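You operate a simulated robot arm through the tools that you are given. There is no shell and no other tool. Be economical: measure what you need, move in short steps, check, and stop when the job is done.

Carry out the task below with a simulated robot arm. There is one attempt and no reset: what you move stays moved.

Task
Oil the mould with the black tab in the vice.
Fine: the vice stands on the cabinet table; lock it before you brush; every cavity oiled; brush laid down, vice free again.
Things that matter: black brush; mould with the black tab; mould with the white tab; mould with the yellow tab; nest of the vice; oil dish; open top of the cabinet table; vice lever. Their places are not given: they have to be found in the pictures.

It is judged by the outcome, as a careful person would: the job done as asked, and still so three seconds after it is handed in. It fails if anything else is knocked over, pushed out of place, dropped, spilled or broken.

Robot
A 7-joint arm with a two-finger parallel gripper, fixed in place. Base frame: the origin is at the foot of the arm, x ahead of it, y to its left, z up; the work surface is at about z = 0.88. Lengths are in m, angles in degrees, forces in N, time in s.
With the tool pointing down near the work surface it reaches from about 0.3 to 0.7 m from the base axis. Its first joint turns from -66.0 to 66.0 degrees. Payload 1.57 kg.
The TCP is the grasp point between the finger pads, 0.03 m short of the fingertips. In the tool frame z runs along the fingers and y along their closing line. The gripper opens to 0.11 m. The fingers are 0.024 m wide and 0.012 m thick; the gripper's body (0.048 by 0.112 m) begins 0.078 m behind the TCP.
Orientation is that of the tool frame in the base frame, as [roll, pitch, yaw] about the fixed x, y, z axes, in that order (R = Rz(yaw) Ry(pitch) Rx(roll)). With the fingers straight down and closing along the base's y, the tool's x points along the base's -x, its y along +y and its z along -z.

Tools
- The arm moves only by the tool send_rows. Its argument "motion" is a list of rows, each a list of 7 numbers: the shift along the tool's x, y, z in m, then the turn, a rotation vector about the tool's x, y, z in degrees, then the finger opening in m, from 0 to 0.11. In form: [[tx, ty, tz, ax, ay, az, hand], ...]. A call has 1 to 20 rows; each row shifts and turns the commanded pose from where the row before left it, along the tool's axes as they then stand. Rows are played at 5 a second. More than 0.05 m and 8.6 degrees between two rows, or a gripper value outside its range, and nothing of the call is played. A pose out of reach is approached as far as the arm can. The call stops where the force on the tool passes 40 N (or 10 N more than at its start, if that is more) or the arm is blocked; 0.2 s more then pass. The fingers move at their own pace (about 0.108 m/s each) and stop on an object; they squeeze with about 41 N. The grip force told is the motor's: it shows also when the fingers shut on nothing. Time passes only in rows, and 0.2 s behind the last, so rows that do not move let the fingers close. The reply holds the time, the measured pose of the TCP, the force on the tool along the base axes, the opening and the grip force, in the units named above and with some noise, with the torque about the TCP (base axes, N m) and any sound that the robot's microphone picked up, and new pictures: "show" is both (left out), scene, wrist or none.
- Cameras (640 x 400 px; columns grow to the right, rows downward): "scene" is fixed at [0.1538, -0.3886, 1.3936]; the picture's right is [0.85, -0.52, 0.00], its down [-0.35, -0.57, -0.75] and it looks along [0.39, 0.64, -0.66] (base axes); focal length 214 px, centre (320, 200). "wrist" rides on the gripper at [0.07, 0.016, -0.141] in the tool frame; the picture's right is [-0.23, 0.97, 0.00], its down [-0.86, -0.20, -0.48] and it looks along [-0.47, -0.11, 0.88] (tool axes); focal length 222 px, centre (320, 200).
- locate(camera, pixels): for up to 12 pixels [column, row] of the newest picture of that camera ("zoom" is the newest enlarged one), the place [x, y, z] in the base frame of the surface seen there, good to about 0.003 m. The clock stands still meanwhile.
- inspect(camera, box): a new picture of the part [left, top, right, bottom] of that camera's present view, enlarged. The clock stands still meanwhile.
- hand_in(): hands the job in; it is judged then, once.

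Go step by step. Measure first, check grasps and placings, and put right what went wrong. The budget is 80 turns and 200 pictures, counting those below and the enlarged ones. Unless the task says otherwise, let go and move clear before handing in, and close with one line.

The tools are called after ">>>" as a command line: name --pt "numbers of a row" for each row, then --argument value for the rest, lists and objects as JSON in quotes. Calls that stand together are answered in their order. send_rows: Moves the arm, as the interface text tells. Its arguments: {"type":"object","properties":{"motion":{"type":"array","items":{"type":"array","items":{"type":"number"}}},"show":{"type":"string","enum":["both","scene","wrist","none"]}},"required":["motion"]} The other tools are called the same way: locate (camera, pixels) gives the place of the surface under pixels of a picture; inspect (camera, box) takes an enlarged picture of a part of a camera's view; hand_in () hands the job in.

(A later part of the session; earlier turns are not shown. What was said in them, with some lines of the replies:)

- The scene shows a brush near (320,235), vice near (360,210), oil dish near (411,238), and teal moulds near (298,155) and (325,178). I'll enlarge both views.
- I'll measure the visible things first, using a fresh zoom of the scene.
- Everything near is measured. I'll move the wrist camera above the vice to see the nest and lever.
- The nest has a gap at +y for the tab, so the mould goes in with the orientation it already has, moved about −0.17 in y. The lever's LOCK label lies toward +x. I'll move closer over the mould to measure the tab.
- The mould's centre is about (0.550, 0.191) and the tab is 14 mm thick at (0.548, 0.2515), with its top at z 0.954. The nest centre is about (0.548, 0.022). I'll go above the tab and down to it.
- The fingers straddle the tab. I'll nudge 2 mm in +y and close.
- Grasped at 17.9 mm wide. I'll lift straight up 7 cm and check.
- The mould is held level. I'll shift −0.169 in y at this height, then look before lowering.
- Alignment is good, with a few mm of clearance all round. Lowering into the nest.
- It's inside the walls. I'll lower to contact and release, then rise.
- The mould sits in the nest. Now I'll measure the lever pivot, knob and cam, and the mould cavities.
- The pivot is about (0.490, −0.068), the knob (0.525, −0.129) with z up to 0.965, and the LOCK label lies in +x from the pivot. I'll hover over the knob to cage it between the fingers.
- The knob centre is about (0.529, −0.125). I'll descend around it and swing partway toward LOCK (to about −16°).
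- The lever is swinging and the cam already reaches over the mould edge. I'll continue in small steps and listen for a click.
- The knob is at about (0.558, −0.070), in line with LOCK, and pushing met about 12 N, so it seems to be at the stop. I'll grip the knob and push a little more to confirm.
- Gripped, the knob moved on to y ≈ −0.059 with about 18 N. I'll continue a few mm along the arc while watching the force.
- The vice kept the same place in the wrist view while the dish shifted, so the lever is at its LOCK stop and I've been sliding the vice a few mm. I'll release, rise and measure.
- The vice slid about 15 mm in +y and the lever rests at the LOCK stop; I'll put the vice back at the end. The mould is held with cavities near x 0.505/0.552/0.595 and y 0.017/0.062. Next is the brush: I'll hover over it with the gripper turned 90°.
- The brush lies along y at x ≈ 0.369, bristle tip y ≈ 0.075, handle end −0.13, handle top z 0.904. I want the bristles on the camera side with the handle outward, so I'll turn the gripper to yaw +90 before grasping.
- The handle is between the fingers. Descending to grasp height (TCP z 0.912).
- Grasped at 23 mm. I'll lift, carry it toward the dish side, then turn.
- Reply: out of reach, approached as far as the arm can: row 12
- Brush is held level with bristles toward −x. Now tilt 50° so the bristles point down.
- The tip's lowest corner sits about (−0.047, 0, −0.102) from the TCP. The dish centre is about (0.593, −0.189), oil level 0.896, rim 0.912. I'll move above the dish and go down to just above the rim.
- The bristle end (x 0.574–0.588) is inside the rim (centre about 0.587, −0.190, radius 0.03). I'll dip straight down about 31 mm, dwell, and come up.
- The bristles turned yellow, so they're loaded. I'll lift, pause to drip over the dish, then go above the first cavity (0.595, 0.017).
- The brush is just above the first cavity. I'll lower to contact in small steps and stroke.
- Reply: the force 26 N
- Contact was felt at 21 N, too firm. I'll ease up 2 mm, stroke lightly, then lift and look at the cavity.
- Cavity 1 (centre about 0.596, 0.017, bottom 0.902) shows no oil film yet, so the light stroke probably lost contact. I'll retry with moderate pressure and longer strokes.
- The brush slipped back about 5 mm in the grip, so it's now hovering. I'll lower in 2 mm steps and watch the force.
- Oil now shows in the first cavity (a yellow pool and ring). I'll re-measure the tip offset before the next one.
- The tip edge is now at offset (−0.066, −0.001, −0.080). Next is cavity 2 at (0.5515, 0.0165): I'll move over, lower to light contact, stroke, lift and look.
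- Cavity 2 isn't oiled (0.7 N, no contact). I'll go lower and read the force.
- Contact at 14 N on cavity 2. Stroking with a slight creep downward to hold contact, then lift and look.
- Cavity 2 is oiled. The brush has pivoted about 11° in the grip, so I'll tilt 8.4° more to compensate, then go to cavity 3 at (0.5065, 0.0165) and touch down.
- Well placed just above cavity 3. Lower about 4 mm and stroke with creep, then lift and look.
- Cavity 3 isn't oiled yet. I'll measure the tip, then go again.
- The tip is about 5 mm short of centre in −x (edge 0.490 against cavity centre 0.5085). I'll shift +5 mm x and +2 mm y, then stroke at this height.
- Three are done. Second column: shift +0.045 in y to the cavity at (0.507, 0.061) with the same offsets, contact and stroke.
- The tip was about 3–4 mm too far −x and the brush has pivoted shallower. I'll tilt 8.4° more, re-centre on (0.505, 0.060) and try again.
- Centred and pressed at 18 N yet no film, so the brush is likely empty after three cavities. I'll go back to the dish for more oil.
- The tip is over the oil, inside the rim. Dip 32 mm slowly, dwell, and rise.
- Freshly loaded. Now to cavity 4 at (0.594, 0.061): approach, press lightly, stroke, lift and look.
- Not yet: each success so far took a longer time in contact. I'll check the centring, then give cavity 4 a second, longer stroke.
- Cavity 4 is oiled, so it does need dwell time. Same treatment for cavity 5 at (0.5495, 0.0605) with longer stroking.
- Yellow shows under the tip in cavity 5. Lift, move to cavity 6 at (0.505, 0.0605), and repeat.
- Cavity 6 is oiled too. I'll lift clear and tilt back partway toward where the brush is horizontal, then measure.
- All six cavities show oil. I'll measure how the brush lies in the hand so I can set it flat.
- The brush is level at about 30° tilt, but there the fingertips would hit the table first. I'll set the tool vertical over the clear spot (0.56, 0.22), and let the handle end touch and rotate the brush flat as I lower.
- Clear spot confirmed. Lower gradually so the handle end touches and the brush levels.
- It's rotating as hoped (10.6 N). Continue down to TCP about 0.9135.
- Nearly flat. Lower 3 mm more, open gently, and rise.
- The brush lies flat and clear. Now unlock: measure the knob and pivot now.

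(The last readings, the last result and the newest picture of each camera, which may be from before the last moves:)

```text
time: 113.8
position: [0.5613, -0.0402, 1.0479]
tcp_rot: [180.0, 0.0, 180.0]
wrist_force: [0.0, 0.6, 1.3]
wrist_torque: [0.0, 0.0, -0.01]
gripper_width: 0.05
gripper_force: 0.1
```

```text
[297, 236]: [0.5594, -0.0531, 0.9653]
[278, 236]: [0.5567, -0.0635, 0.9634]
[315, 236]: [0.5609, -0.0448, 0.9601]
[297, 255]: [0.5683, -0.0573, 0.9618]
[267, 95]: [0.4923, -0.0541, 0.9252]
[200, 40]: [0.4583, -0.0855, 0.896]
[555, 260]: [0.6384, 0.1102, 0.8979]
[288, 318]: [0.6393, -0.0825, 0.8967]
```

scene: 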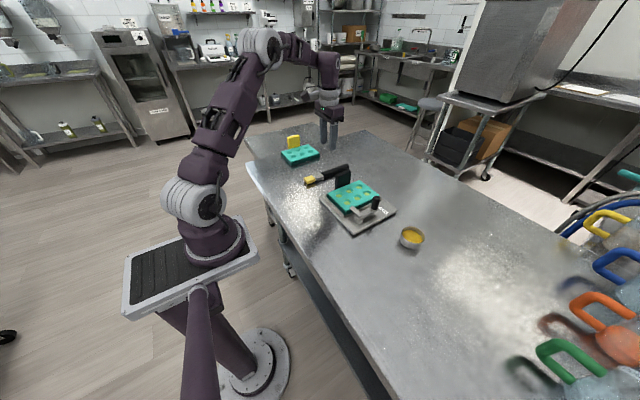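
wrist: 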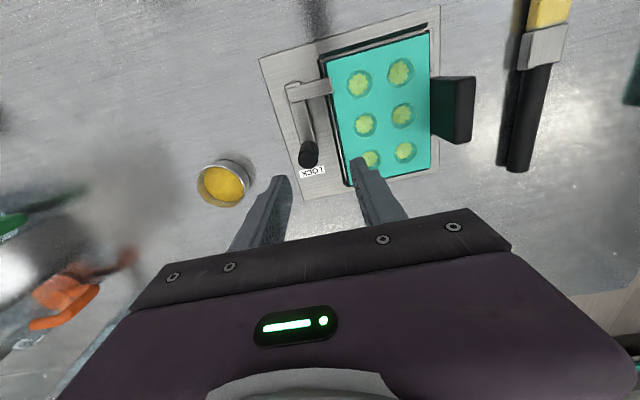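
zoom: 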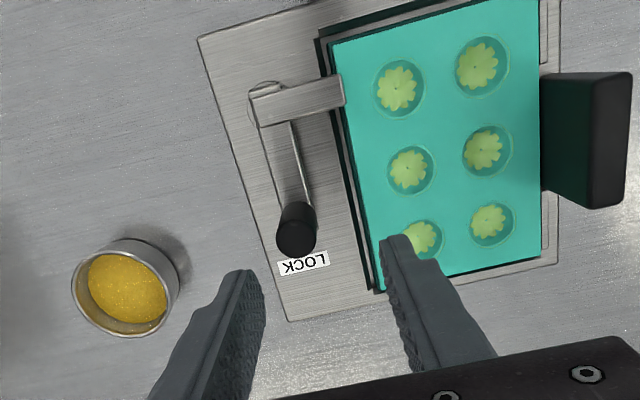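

The knob is at (0.559, −0.0535) and the pivot at (0.490, −0.054). I'll cage the knob and swing it back to the free position (about −56°).

>>> send_rows --pt "0.002 -0.0133 0.03 0 0 0 0.05" --pt "0 0 0.035 0 0 0 0.05" --pt "0 0 0.018 0 0 0 0.05" --pt "0 0 0 0 0 0 0.032" --pt "0 0 0 0 0 0 0.032" --pt "0.0007 -0.0156 0 0 0 0 0.032" --pt "0.002 -0.0094 0 0 0 0 0.032" --pt "0.0033 -0.0091 0 0 0 0 0.032" --pt "0.0045 -0.0085 0 0 0 0 0.032" --pt "0.0056 -0.0078 0 0 0 0 0.032" --pt "0.0067 -0.0069 0 0 0 0 0.032" --pt "0 0 0 0 0 0 0.032"

>>> inspect --camera "wrist" --box '[200, 40, 440, 240]'

>>> locate --camera "zoom" --pixels '[[330, 270], [440, 100], [345, 40]]'

```text
time: 116.4
position: [0.5379, -0.1091, 0.9643]
tcp_rot: [179.9, -0.1, 179.9]
wrist_force: [-0.8, 0.4, 1.0]
wrist_torque: [0.01, -0.02, 0.01]
gripper_width: 0.0328
gripper_force: 0.1
```

scene: 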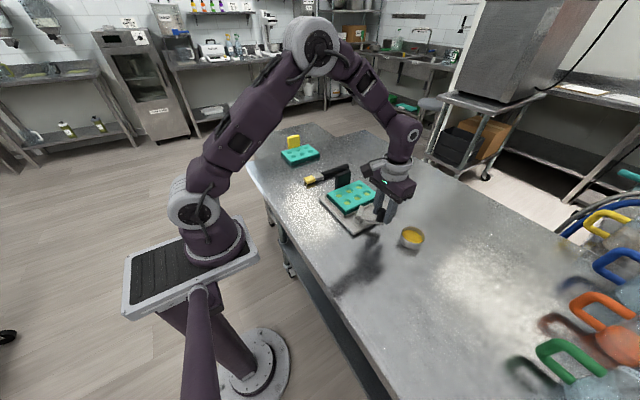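
wrist: 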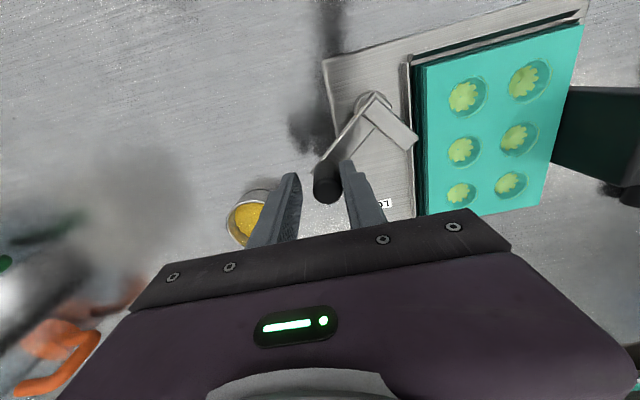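

```text
2.00 times, centred on (320, 140) of wrist
```

zoom: 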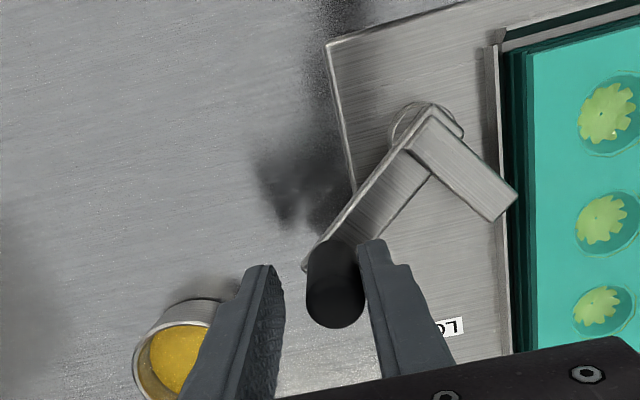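

```text
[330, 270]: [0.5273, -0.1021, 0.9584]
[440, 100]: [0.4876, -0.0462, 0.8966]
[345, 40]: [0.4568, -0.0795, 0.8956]
```

It swung freely to about −50°. I'll finish the last few degrees to the original free angle, then open, rise, and look.

>>> send_rows --pt "0.005 -0.004 0 0 0 0 0.032" --pt "0.004 -0.003 0 0 0 0 0.032" --pt "0 0 0 0 0 0 0.032" --pt "0 0 0 0 0 0 0.045" --pt "0 0 -0.04 0 0 0 0.045" --pt "0 0 -0.045 0 0 0 0.045" --pt "0 0.045 -0.01 0 0 0 0.05" --pt "0 0.045 0 0 0 0 0.05" --pt "0 0 0 0 0 0 0.05"

>>> inspect --camera "wrist" --box '[160, 20, 480, 220]'

>>> inspect --camera "scene" --box '[290, 140, 430, 260]'

>>> locate --camera "zoom" --pixels '[[398, 255], [318, 275], [184, 195], [300, 315], [440, 240]]'

```text
time: 118.4
position: [0.5273, -0.0257, 1.0611]
tcp_rot: [-180.0, -0.1, -180.0]
wrist_force: [-0.1, 0.2, -0.7]
wrist_torque: [0.0, 0.01, 0.0]
gripper_width: 0.05
gripper_force: 0.1
```

scene: 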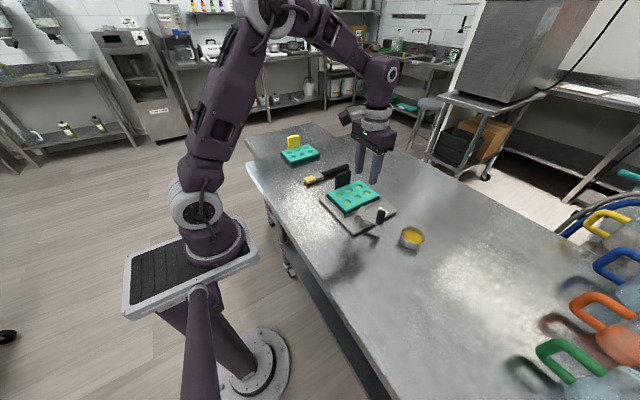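
wrist: 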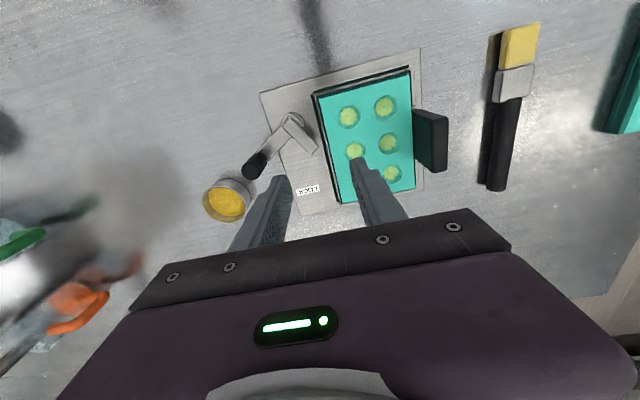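

```text
2.00 times, centred on (320, 120) of wrist
```

zoom: 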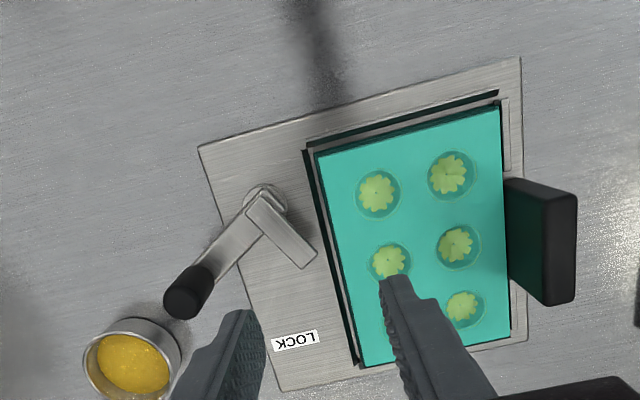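

```text
3.33 times, centred on (360, 200) of scene
```

zoom: 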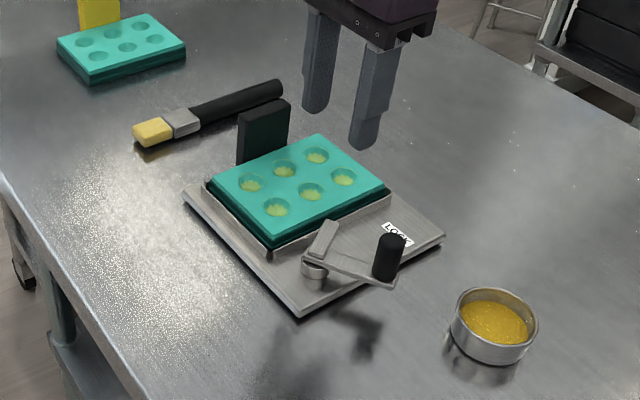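

```text
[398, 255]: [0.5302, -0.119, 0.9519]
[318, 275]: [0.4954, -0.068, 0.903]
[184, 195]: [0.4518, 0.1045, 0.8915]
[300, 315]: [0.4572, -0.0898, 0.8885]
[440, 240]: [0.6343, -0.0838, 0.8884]
```

The lever is back at the free angle and all six cavities are oiled. Last, the vice still sits about 13 mm too far +y. I'll nudge it back by pushing its +y edge evenly with both fingertips straddling the tab. First the approach.

>>> send_rows --pt "-0.0052 0.0402 -0.005 0 0 0 0.1" --pt "-0.0052 0.0402 -0.005 0 0 0 0.1" --pt "-0.0052 0.0402 0 0 0 0 0.1" --pt "-0.0052 0.0402 0 0 0 0 0.1" --pt "0 0 0 0 0 -8.2 0.1" --pt "0 0 0 0 0 -8.2 0.1" --pt "0 0 0 0 0 -8.2 0.1" --pt "0 0 0 0 0 -8.2 0.1" --pt "0 0 0 0 0 -8.2 0.1" --pt "0 0 0 0 0 -8.2 0.1" --pt "0 0 0 0 0 -8.2 0.1" --pt "0 0 0 0 0 -8.2 0.1" --pt "0 0 0 0 0 -8.2 0.1" --pt "0 0 0 0 0 -8.2 0.1" --pt "0 0 0 0 0 -8 0.1" --pt "0 0 0 0 0 0 0.1"

>>> inspect --camera "scene" --box '[290, 130, 430, 250]'

>>> locate --camera "zoom" --pixels '[[250, 120], [240, 150], [250, 145], [275, 115], [186, 230], [210, 125]]'

```text
time: 121.8
position: [0.549, 0.133, 1.0681]
tcp_rot: [180.0, 0.0, -89.9]
wrist_force: [0.1, 0.6, 0.1]
wrist_torque: [0.04, -0.01, -0.01]
gripper_width: 0.0999
gripper_force: 0.2
```

scene: 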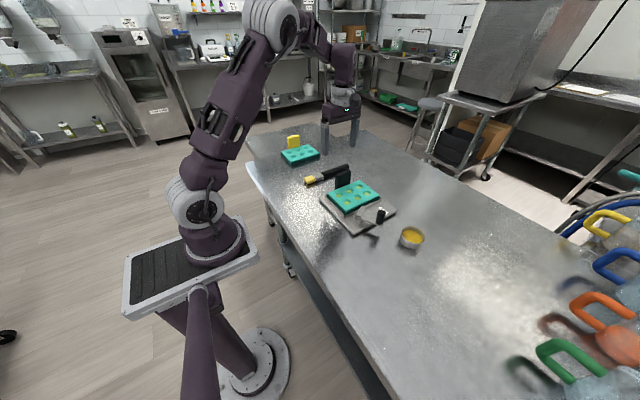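
wrist: 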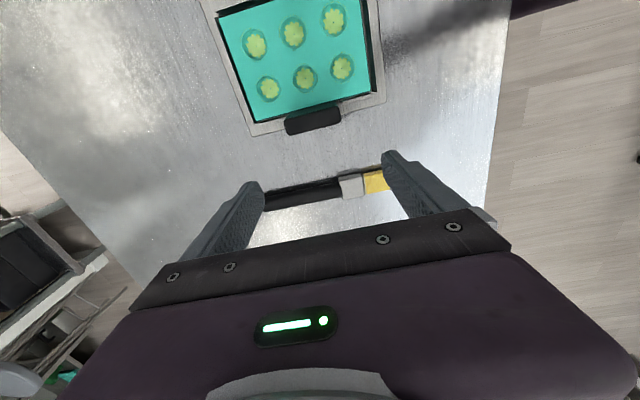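

```text
3.33 times, centred on (360, 190) of scene
```

zoom: 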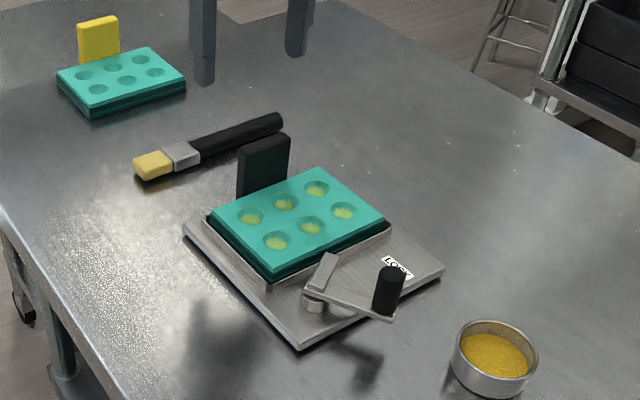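

```text
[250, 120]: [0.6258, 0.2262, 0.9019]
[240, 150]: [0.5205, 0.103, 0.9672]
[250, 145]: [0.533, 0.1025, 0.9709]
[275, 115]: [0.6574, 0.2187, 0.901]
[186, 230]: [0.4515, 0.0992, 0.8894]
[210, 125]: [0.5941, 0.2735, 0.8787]
```

>>> locate --camera "wrist" --pixels '[[252, 134], [275, 129], [365, 108], [383, 103], [290, 130], [338, 120], [315, 112], [320, 125], [310, 190], [375, 180]]'

```text
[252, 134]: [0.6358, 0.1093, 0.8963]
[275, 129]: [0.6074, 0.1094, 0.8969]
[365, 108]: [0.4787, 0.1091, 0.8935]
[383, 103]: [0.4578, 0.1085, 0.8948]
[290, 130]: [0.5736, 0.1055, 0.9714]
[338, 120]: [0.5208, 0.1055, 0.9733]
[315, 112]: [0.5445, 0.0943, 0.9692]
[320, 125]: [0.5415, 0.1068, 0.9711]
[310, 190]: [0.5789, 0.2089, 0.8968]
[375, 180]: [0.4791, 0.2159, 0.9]
```

The vice edge is straight at y ≈ 0.1095 (originally about 0.096). Descend behind it to TCP z 0.914.

>>> send_rows --pt "0 0 0.045 0 0 0 0.1" --pt "0 0 0.045 0 0 0 0.1" --pt "0 0 0.045 0 0 0 0.1" --pt "0 0 0.019 0 0 0 0.1" --pt "0 0 0 0 0 0 0.1" --show "wrist"

>>> inspect --camera "scene" --box '[290, 130, 430, 250]'

```text
time: 123.0
position: [0.5491, 0.1347, 0.915]
tcp_rot: [-180.0, 0.0, -89.9]
wrist_force: [0.2, 0.2, -0.3]
wrist_torque: [0.01, 0.0, 0.0]
gripper_width: 0.0999
gripper_force: 0.1
```

wrist: 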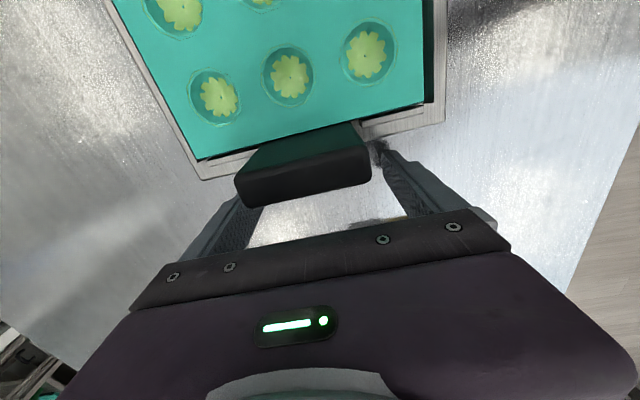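

```text
3.33 times, centred on (360, 190) of scene
```

zoom: 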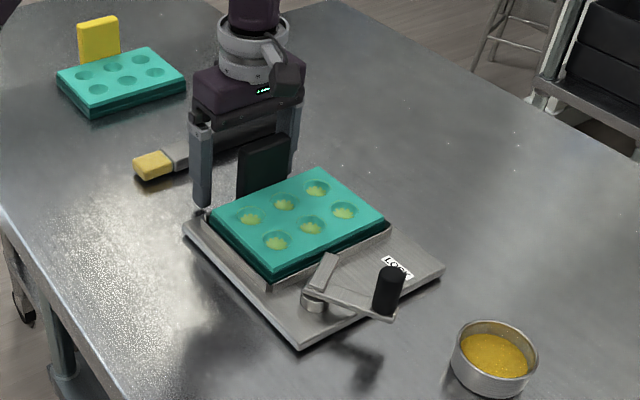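

The fingertips are either side of the tab, behind the edge. Push gently 26 mm in −y.

>>> send_rows --pt "0.006 0 0 0 0 0 0.1" --pt "0.005 0 0 0 0 0 0.1" --pt "0.004 0 0 0 0 0 0.1" --pt "0.004 0 0 0 0 0 0.1" --pt "0.004 0 0 0 0 0 0.1" --pt "0.004 0 0 0 0 0 0.1" --pt "0 0 0 0 0 0 0.1" --show "none"

>>> inspect --camera "scene" --box '[290, 130, 430, 250]'

>>> locate --camera "zoom" --pixels '[[300, 347], [443, 270], [300, 350], [296, 345]]'

```text
time: 124.6
position: [0.5489, 0.1079, 0.9159]
tcp_rot: [180.0, 0.0, -90.0]
wrist_force: [-1.0, 15.7, 3.1]
wrist_torque: [0.42, 0.12, 0.1]
gripper_width: 0.0999
gripper_force: 0.2
```

```text
3.33 times, centred on (360, 190) of scene
```

zoom: 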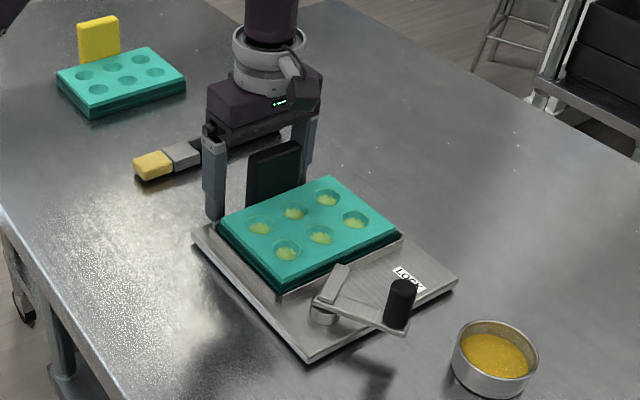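

```text
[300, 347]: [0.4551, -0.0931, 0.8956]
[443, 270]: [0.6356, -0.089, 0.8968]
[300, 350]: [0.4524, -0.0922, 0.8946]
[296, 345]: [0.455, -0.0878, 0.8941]
```

The vice's front corner in the zoom (308, 362) matches its original place. Back off and rise clear, then a final check.

>>> send_rows --pt "-0.012 0 0 0 0 0 0.1" --pt "-0.012 0 0 0 0 0 0.1" --pt "0 0 -0.04 0 0 0 0.1" --pt "0 0 -0.05 0 0 0 0.1" --pt "0 0 -0.05 0 0 0 0.1" --pt "0 0 -0.05 0 0 0 0.1" --pt "0 0 0 0 0 0 0.1" --pt "0 0 0 0 0 0 0.1"

>>> inspect --camera "scene" --box '[290, 140, 430, 260]'

>>> locate --camera "zoom" --pixels '[[195, 203], [308, 325], [456, 248], [402, 255], [325, 285]]'

```text
time: 126.4
position: [0.5493, 0.1315, 1.1034]
tcp_rot: [180.0, -0.1, -90.0]
wrist_force: [-0.3, 0.2, -0.1]
wrist_torque: [0.04, 0.0, -0.01]
gripper_width: 0.0999
gripper_force: 0.0
```

scene: 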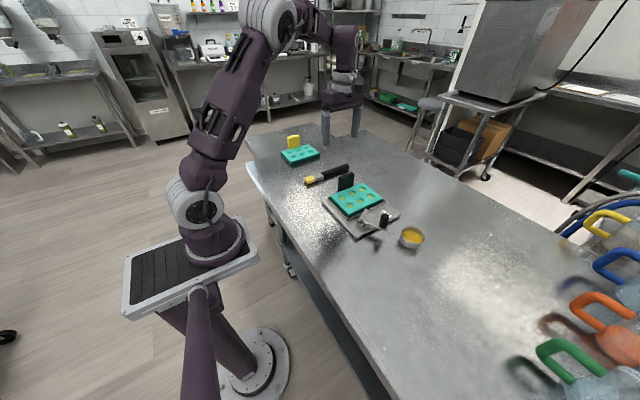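
wrist: 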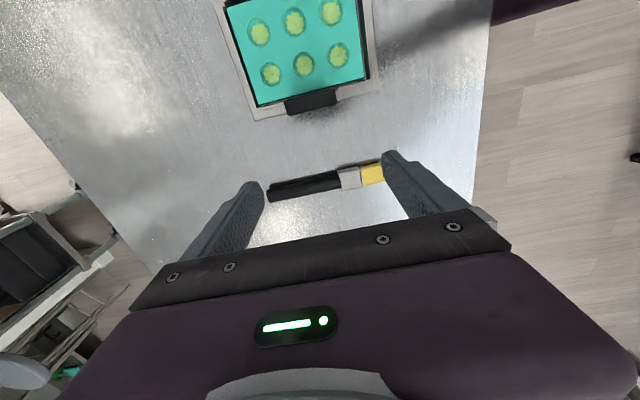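

```text
3.33 times, centred on (360, 200) of scene
```

zoom: 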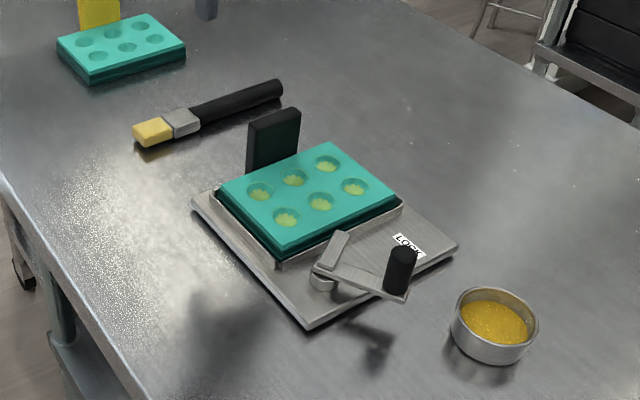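

```text
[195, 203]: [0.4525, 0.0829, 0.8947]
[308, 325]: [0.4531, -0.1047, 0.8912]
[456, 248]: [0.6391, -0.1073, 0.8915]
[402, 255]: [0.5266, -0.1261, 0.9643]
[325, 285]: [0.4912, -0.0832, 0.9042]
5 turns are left
```

The final picture shows all six cavities oiled, the mould seated, the lever at its free angle, the brush flat on the table, and the vice, dish and yellow-tab mould in place. Handing in.

>>> hand_in

```text
The job is handed in.
```

I oiled all six cavities of the black-tab mould with the vice locked, then unlocked the vice and left the mould in its nest; I took "vice free again" to mean unlocked, not emptied. The brush lies flat on the table between the vice and the yellow-tab mould, not where it started. Locking the lever slid the vice about 13 mm, so I pushed it back to where it had been. I never saw the white-tab mould.
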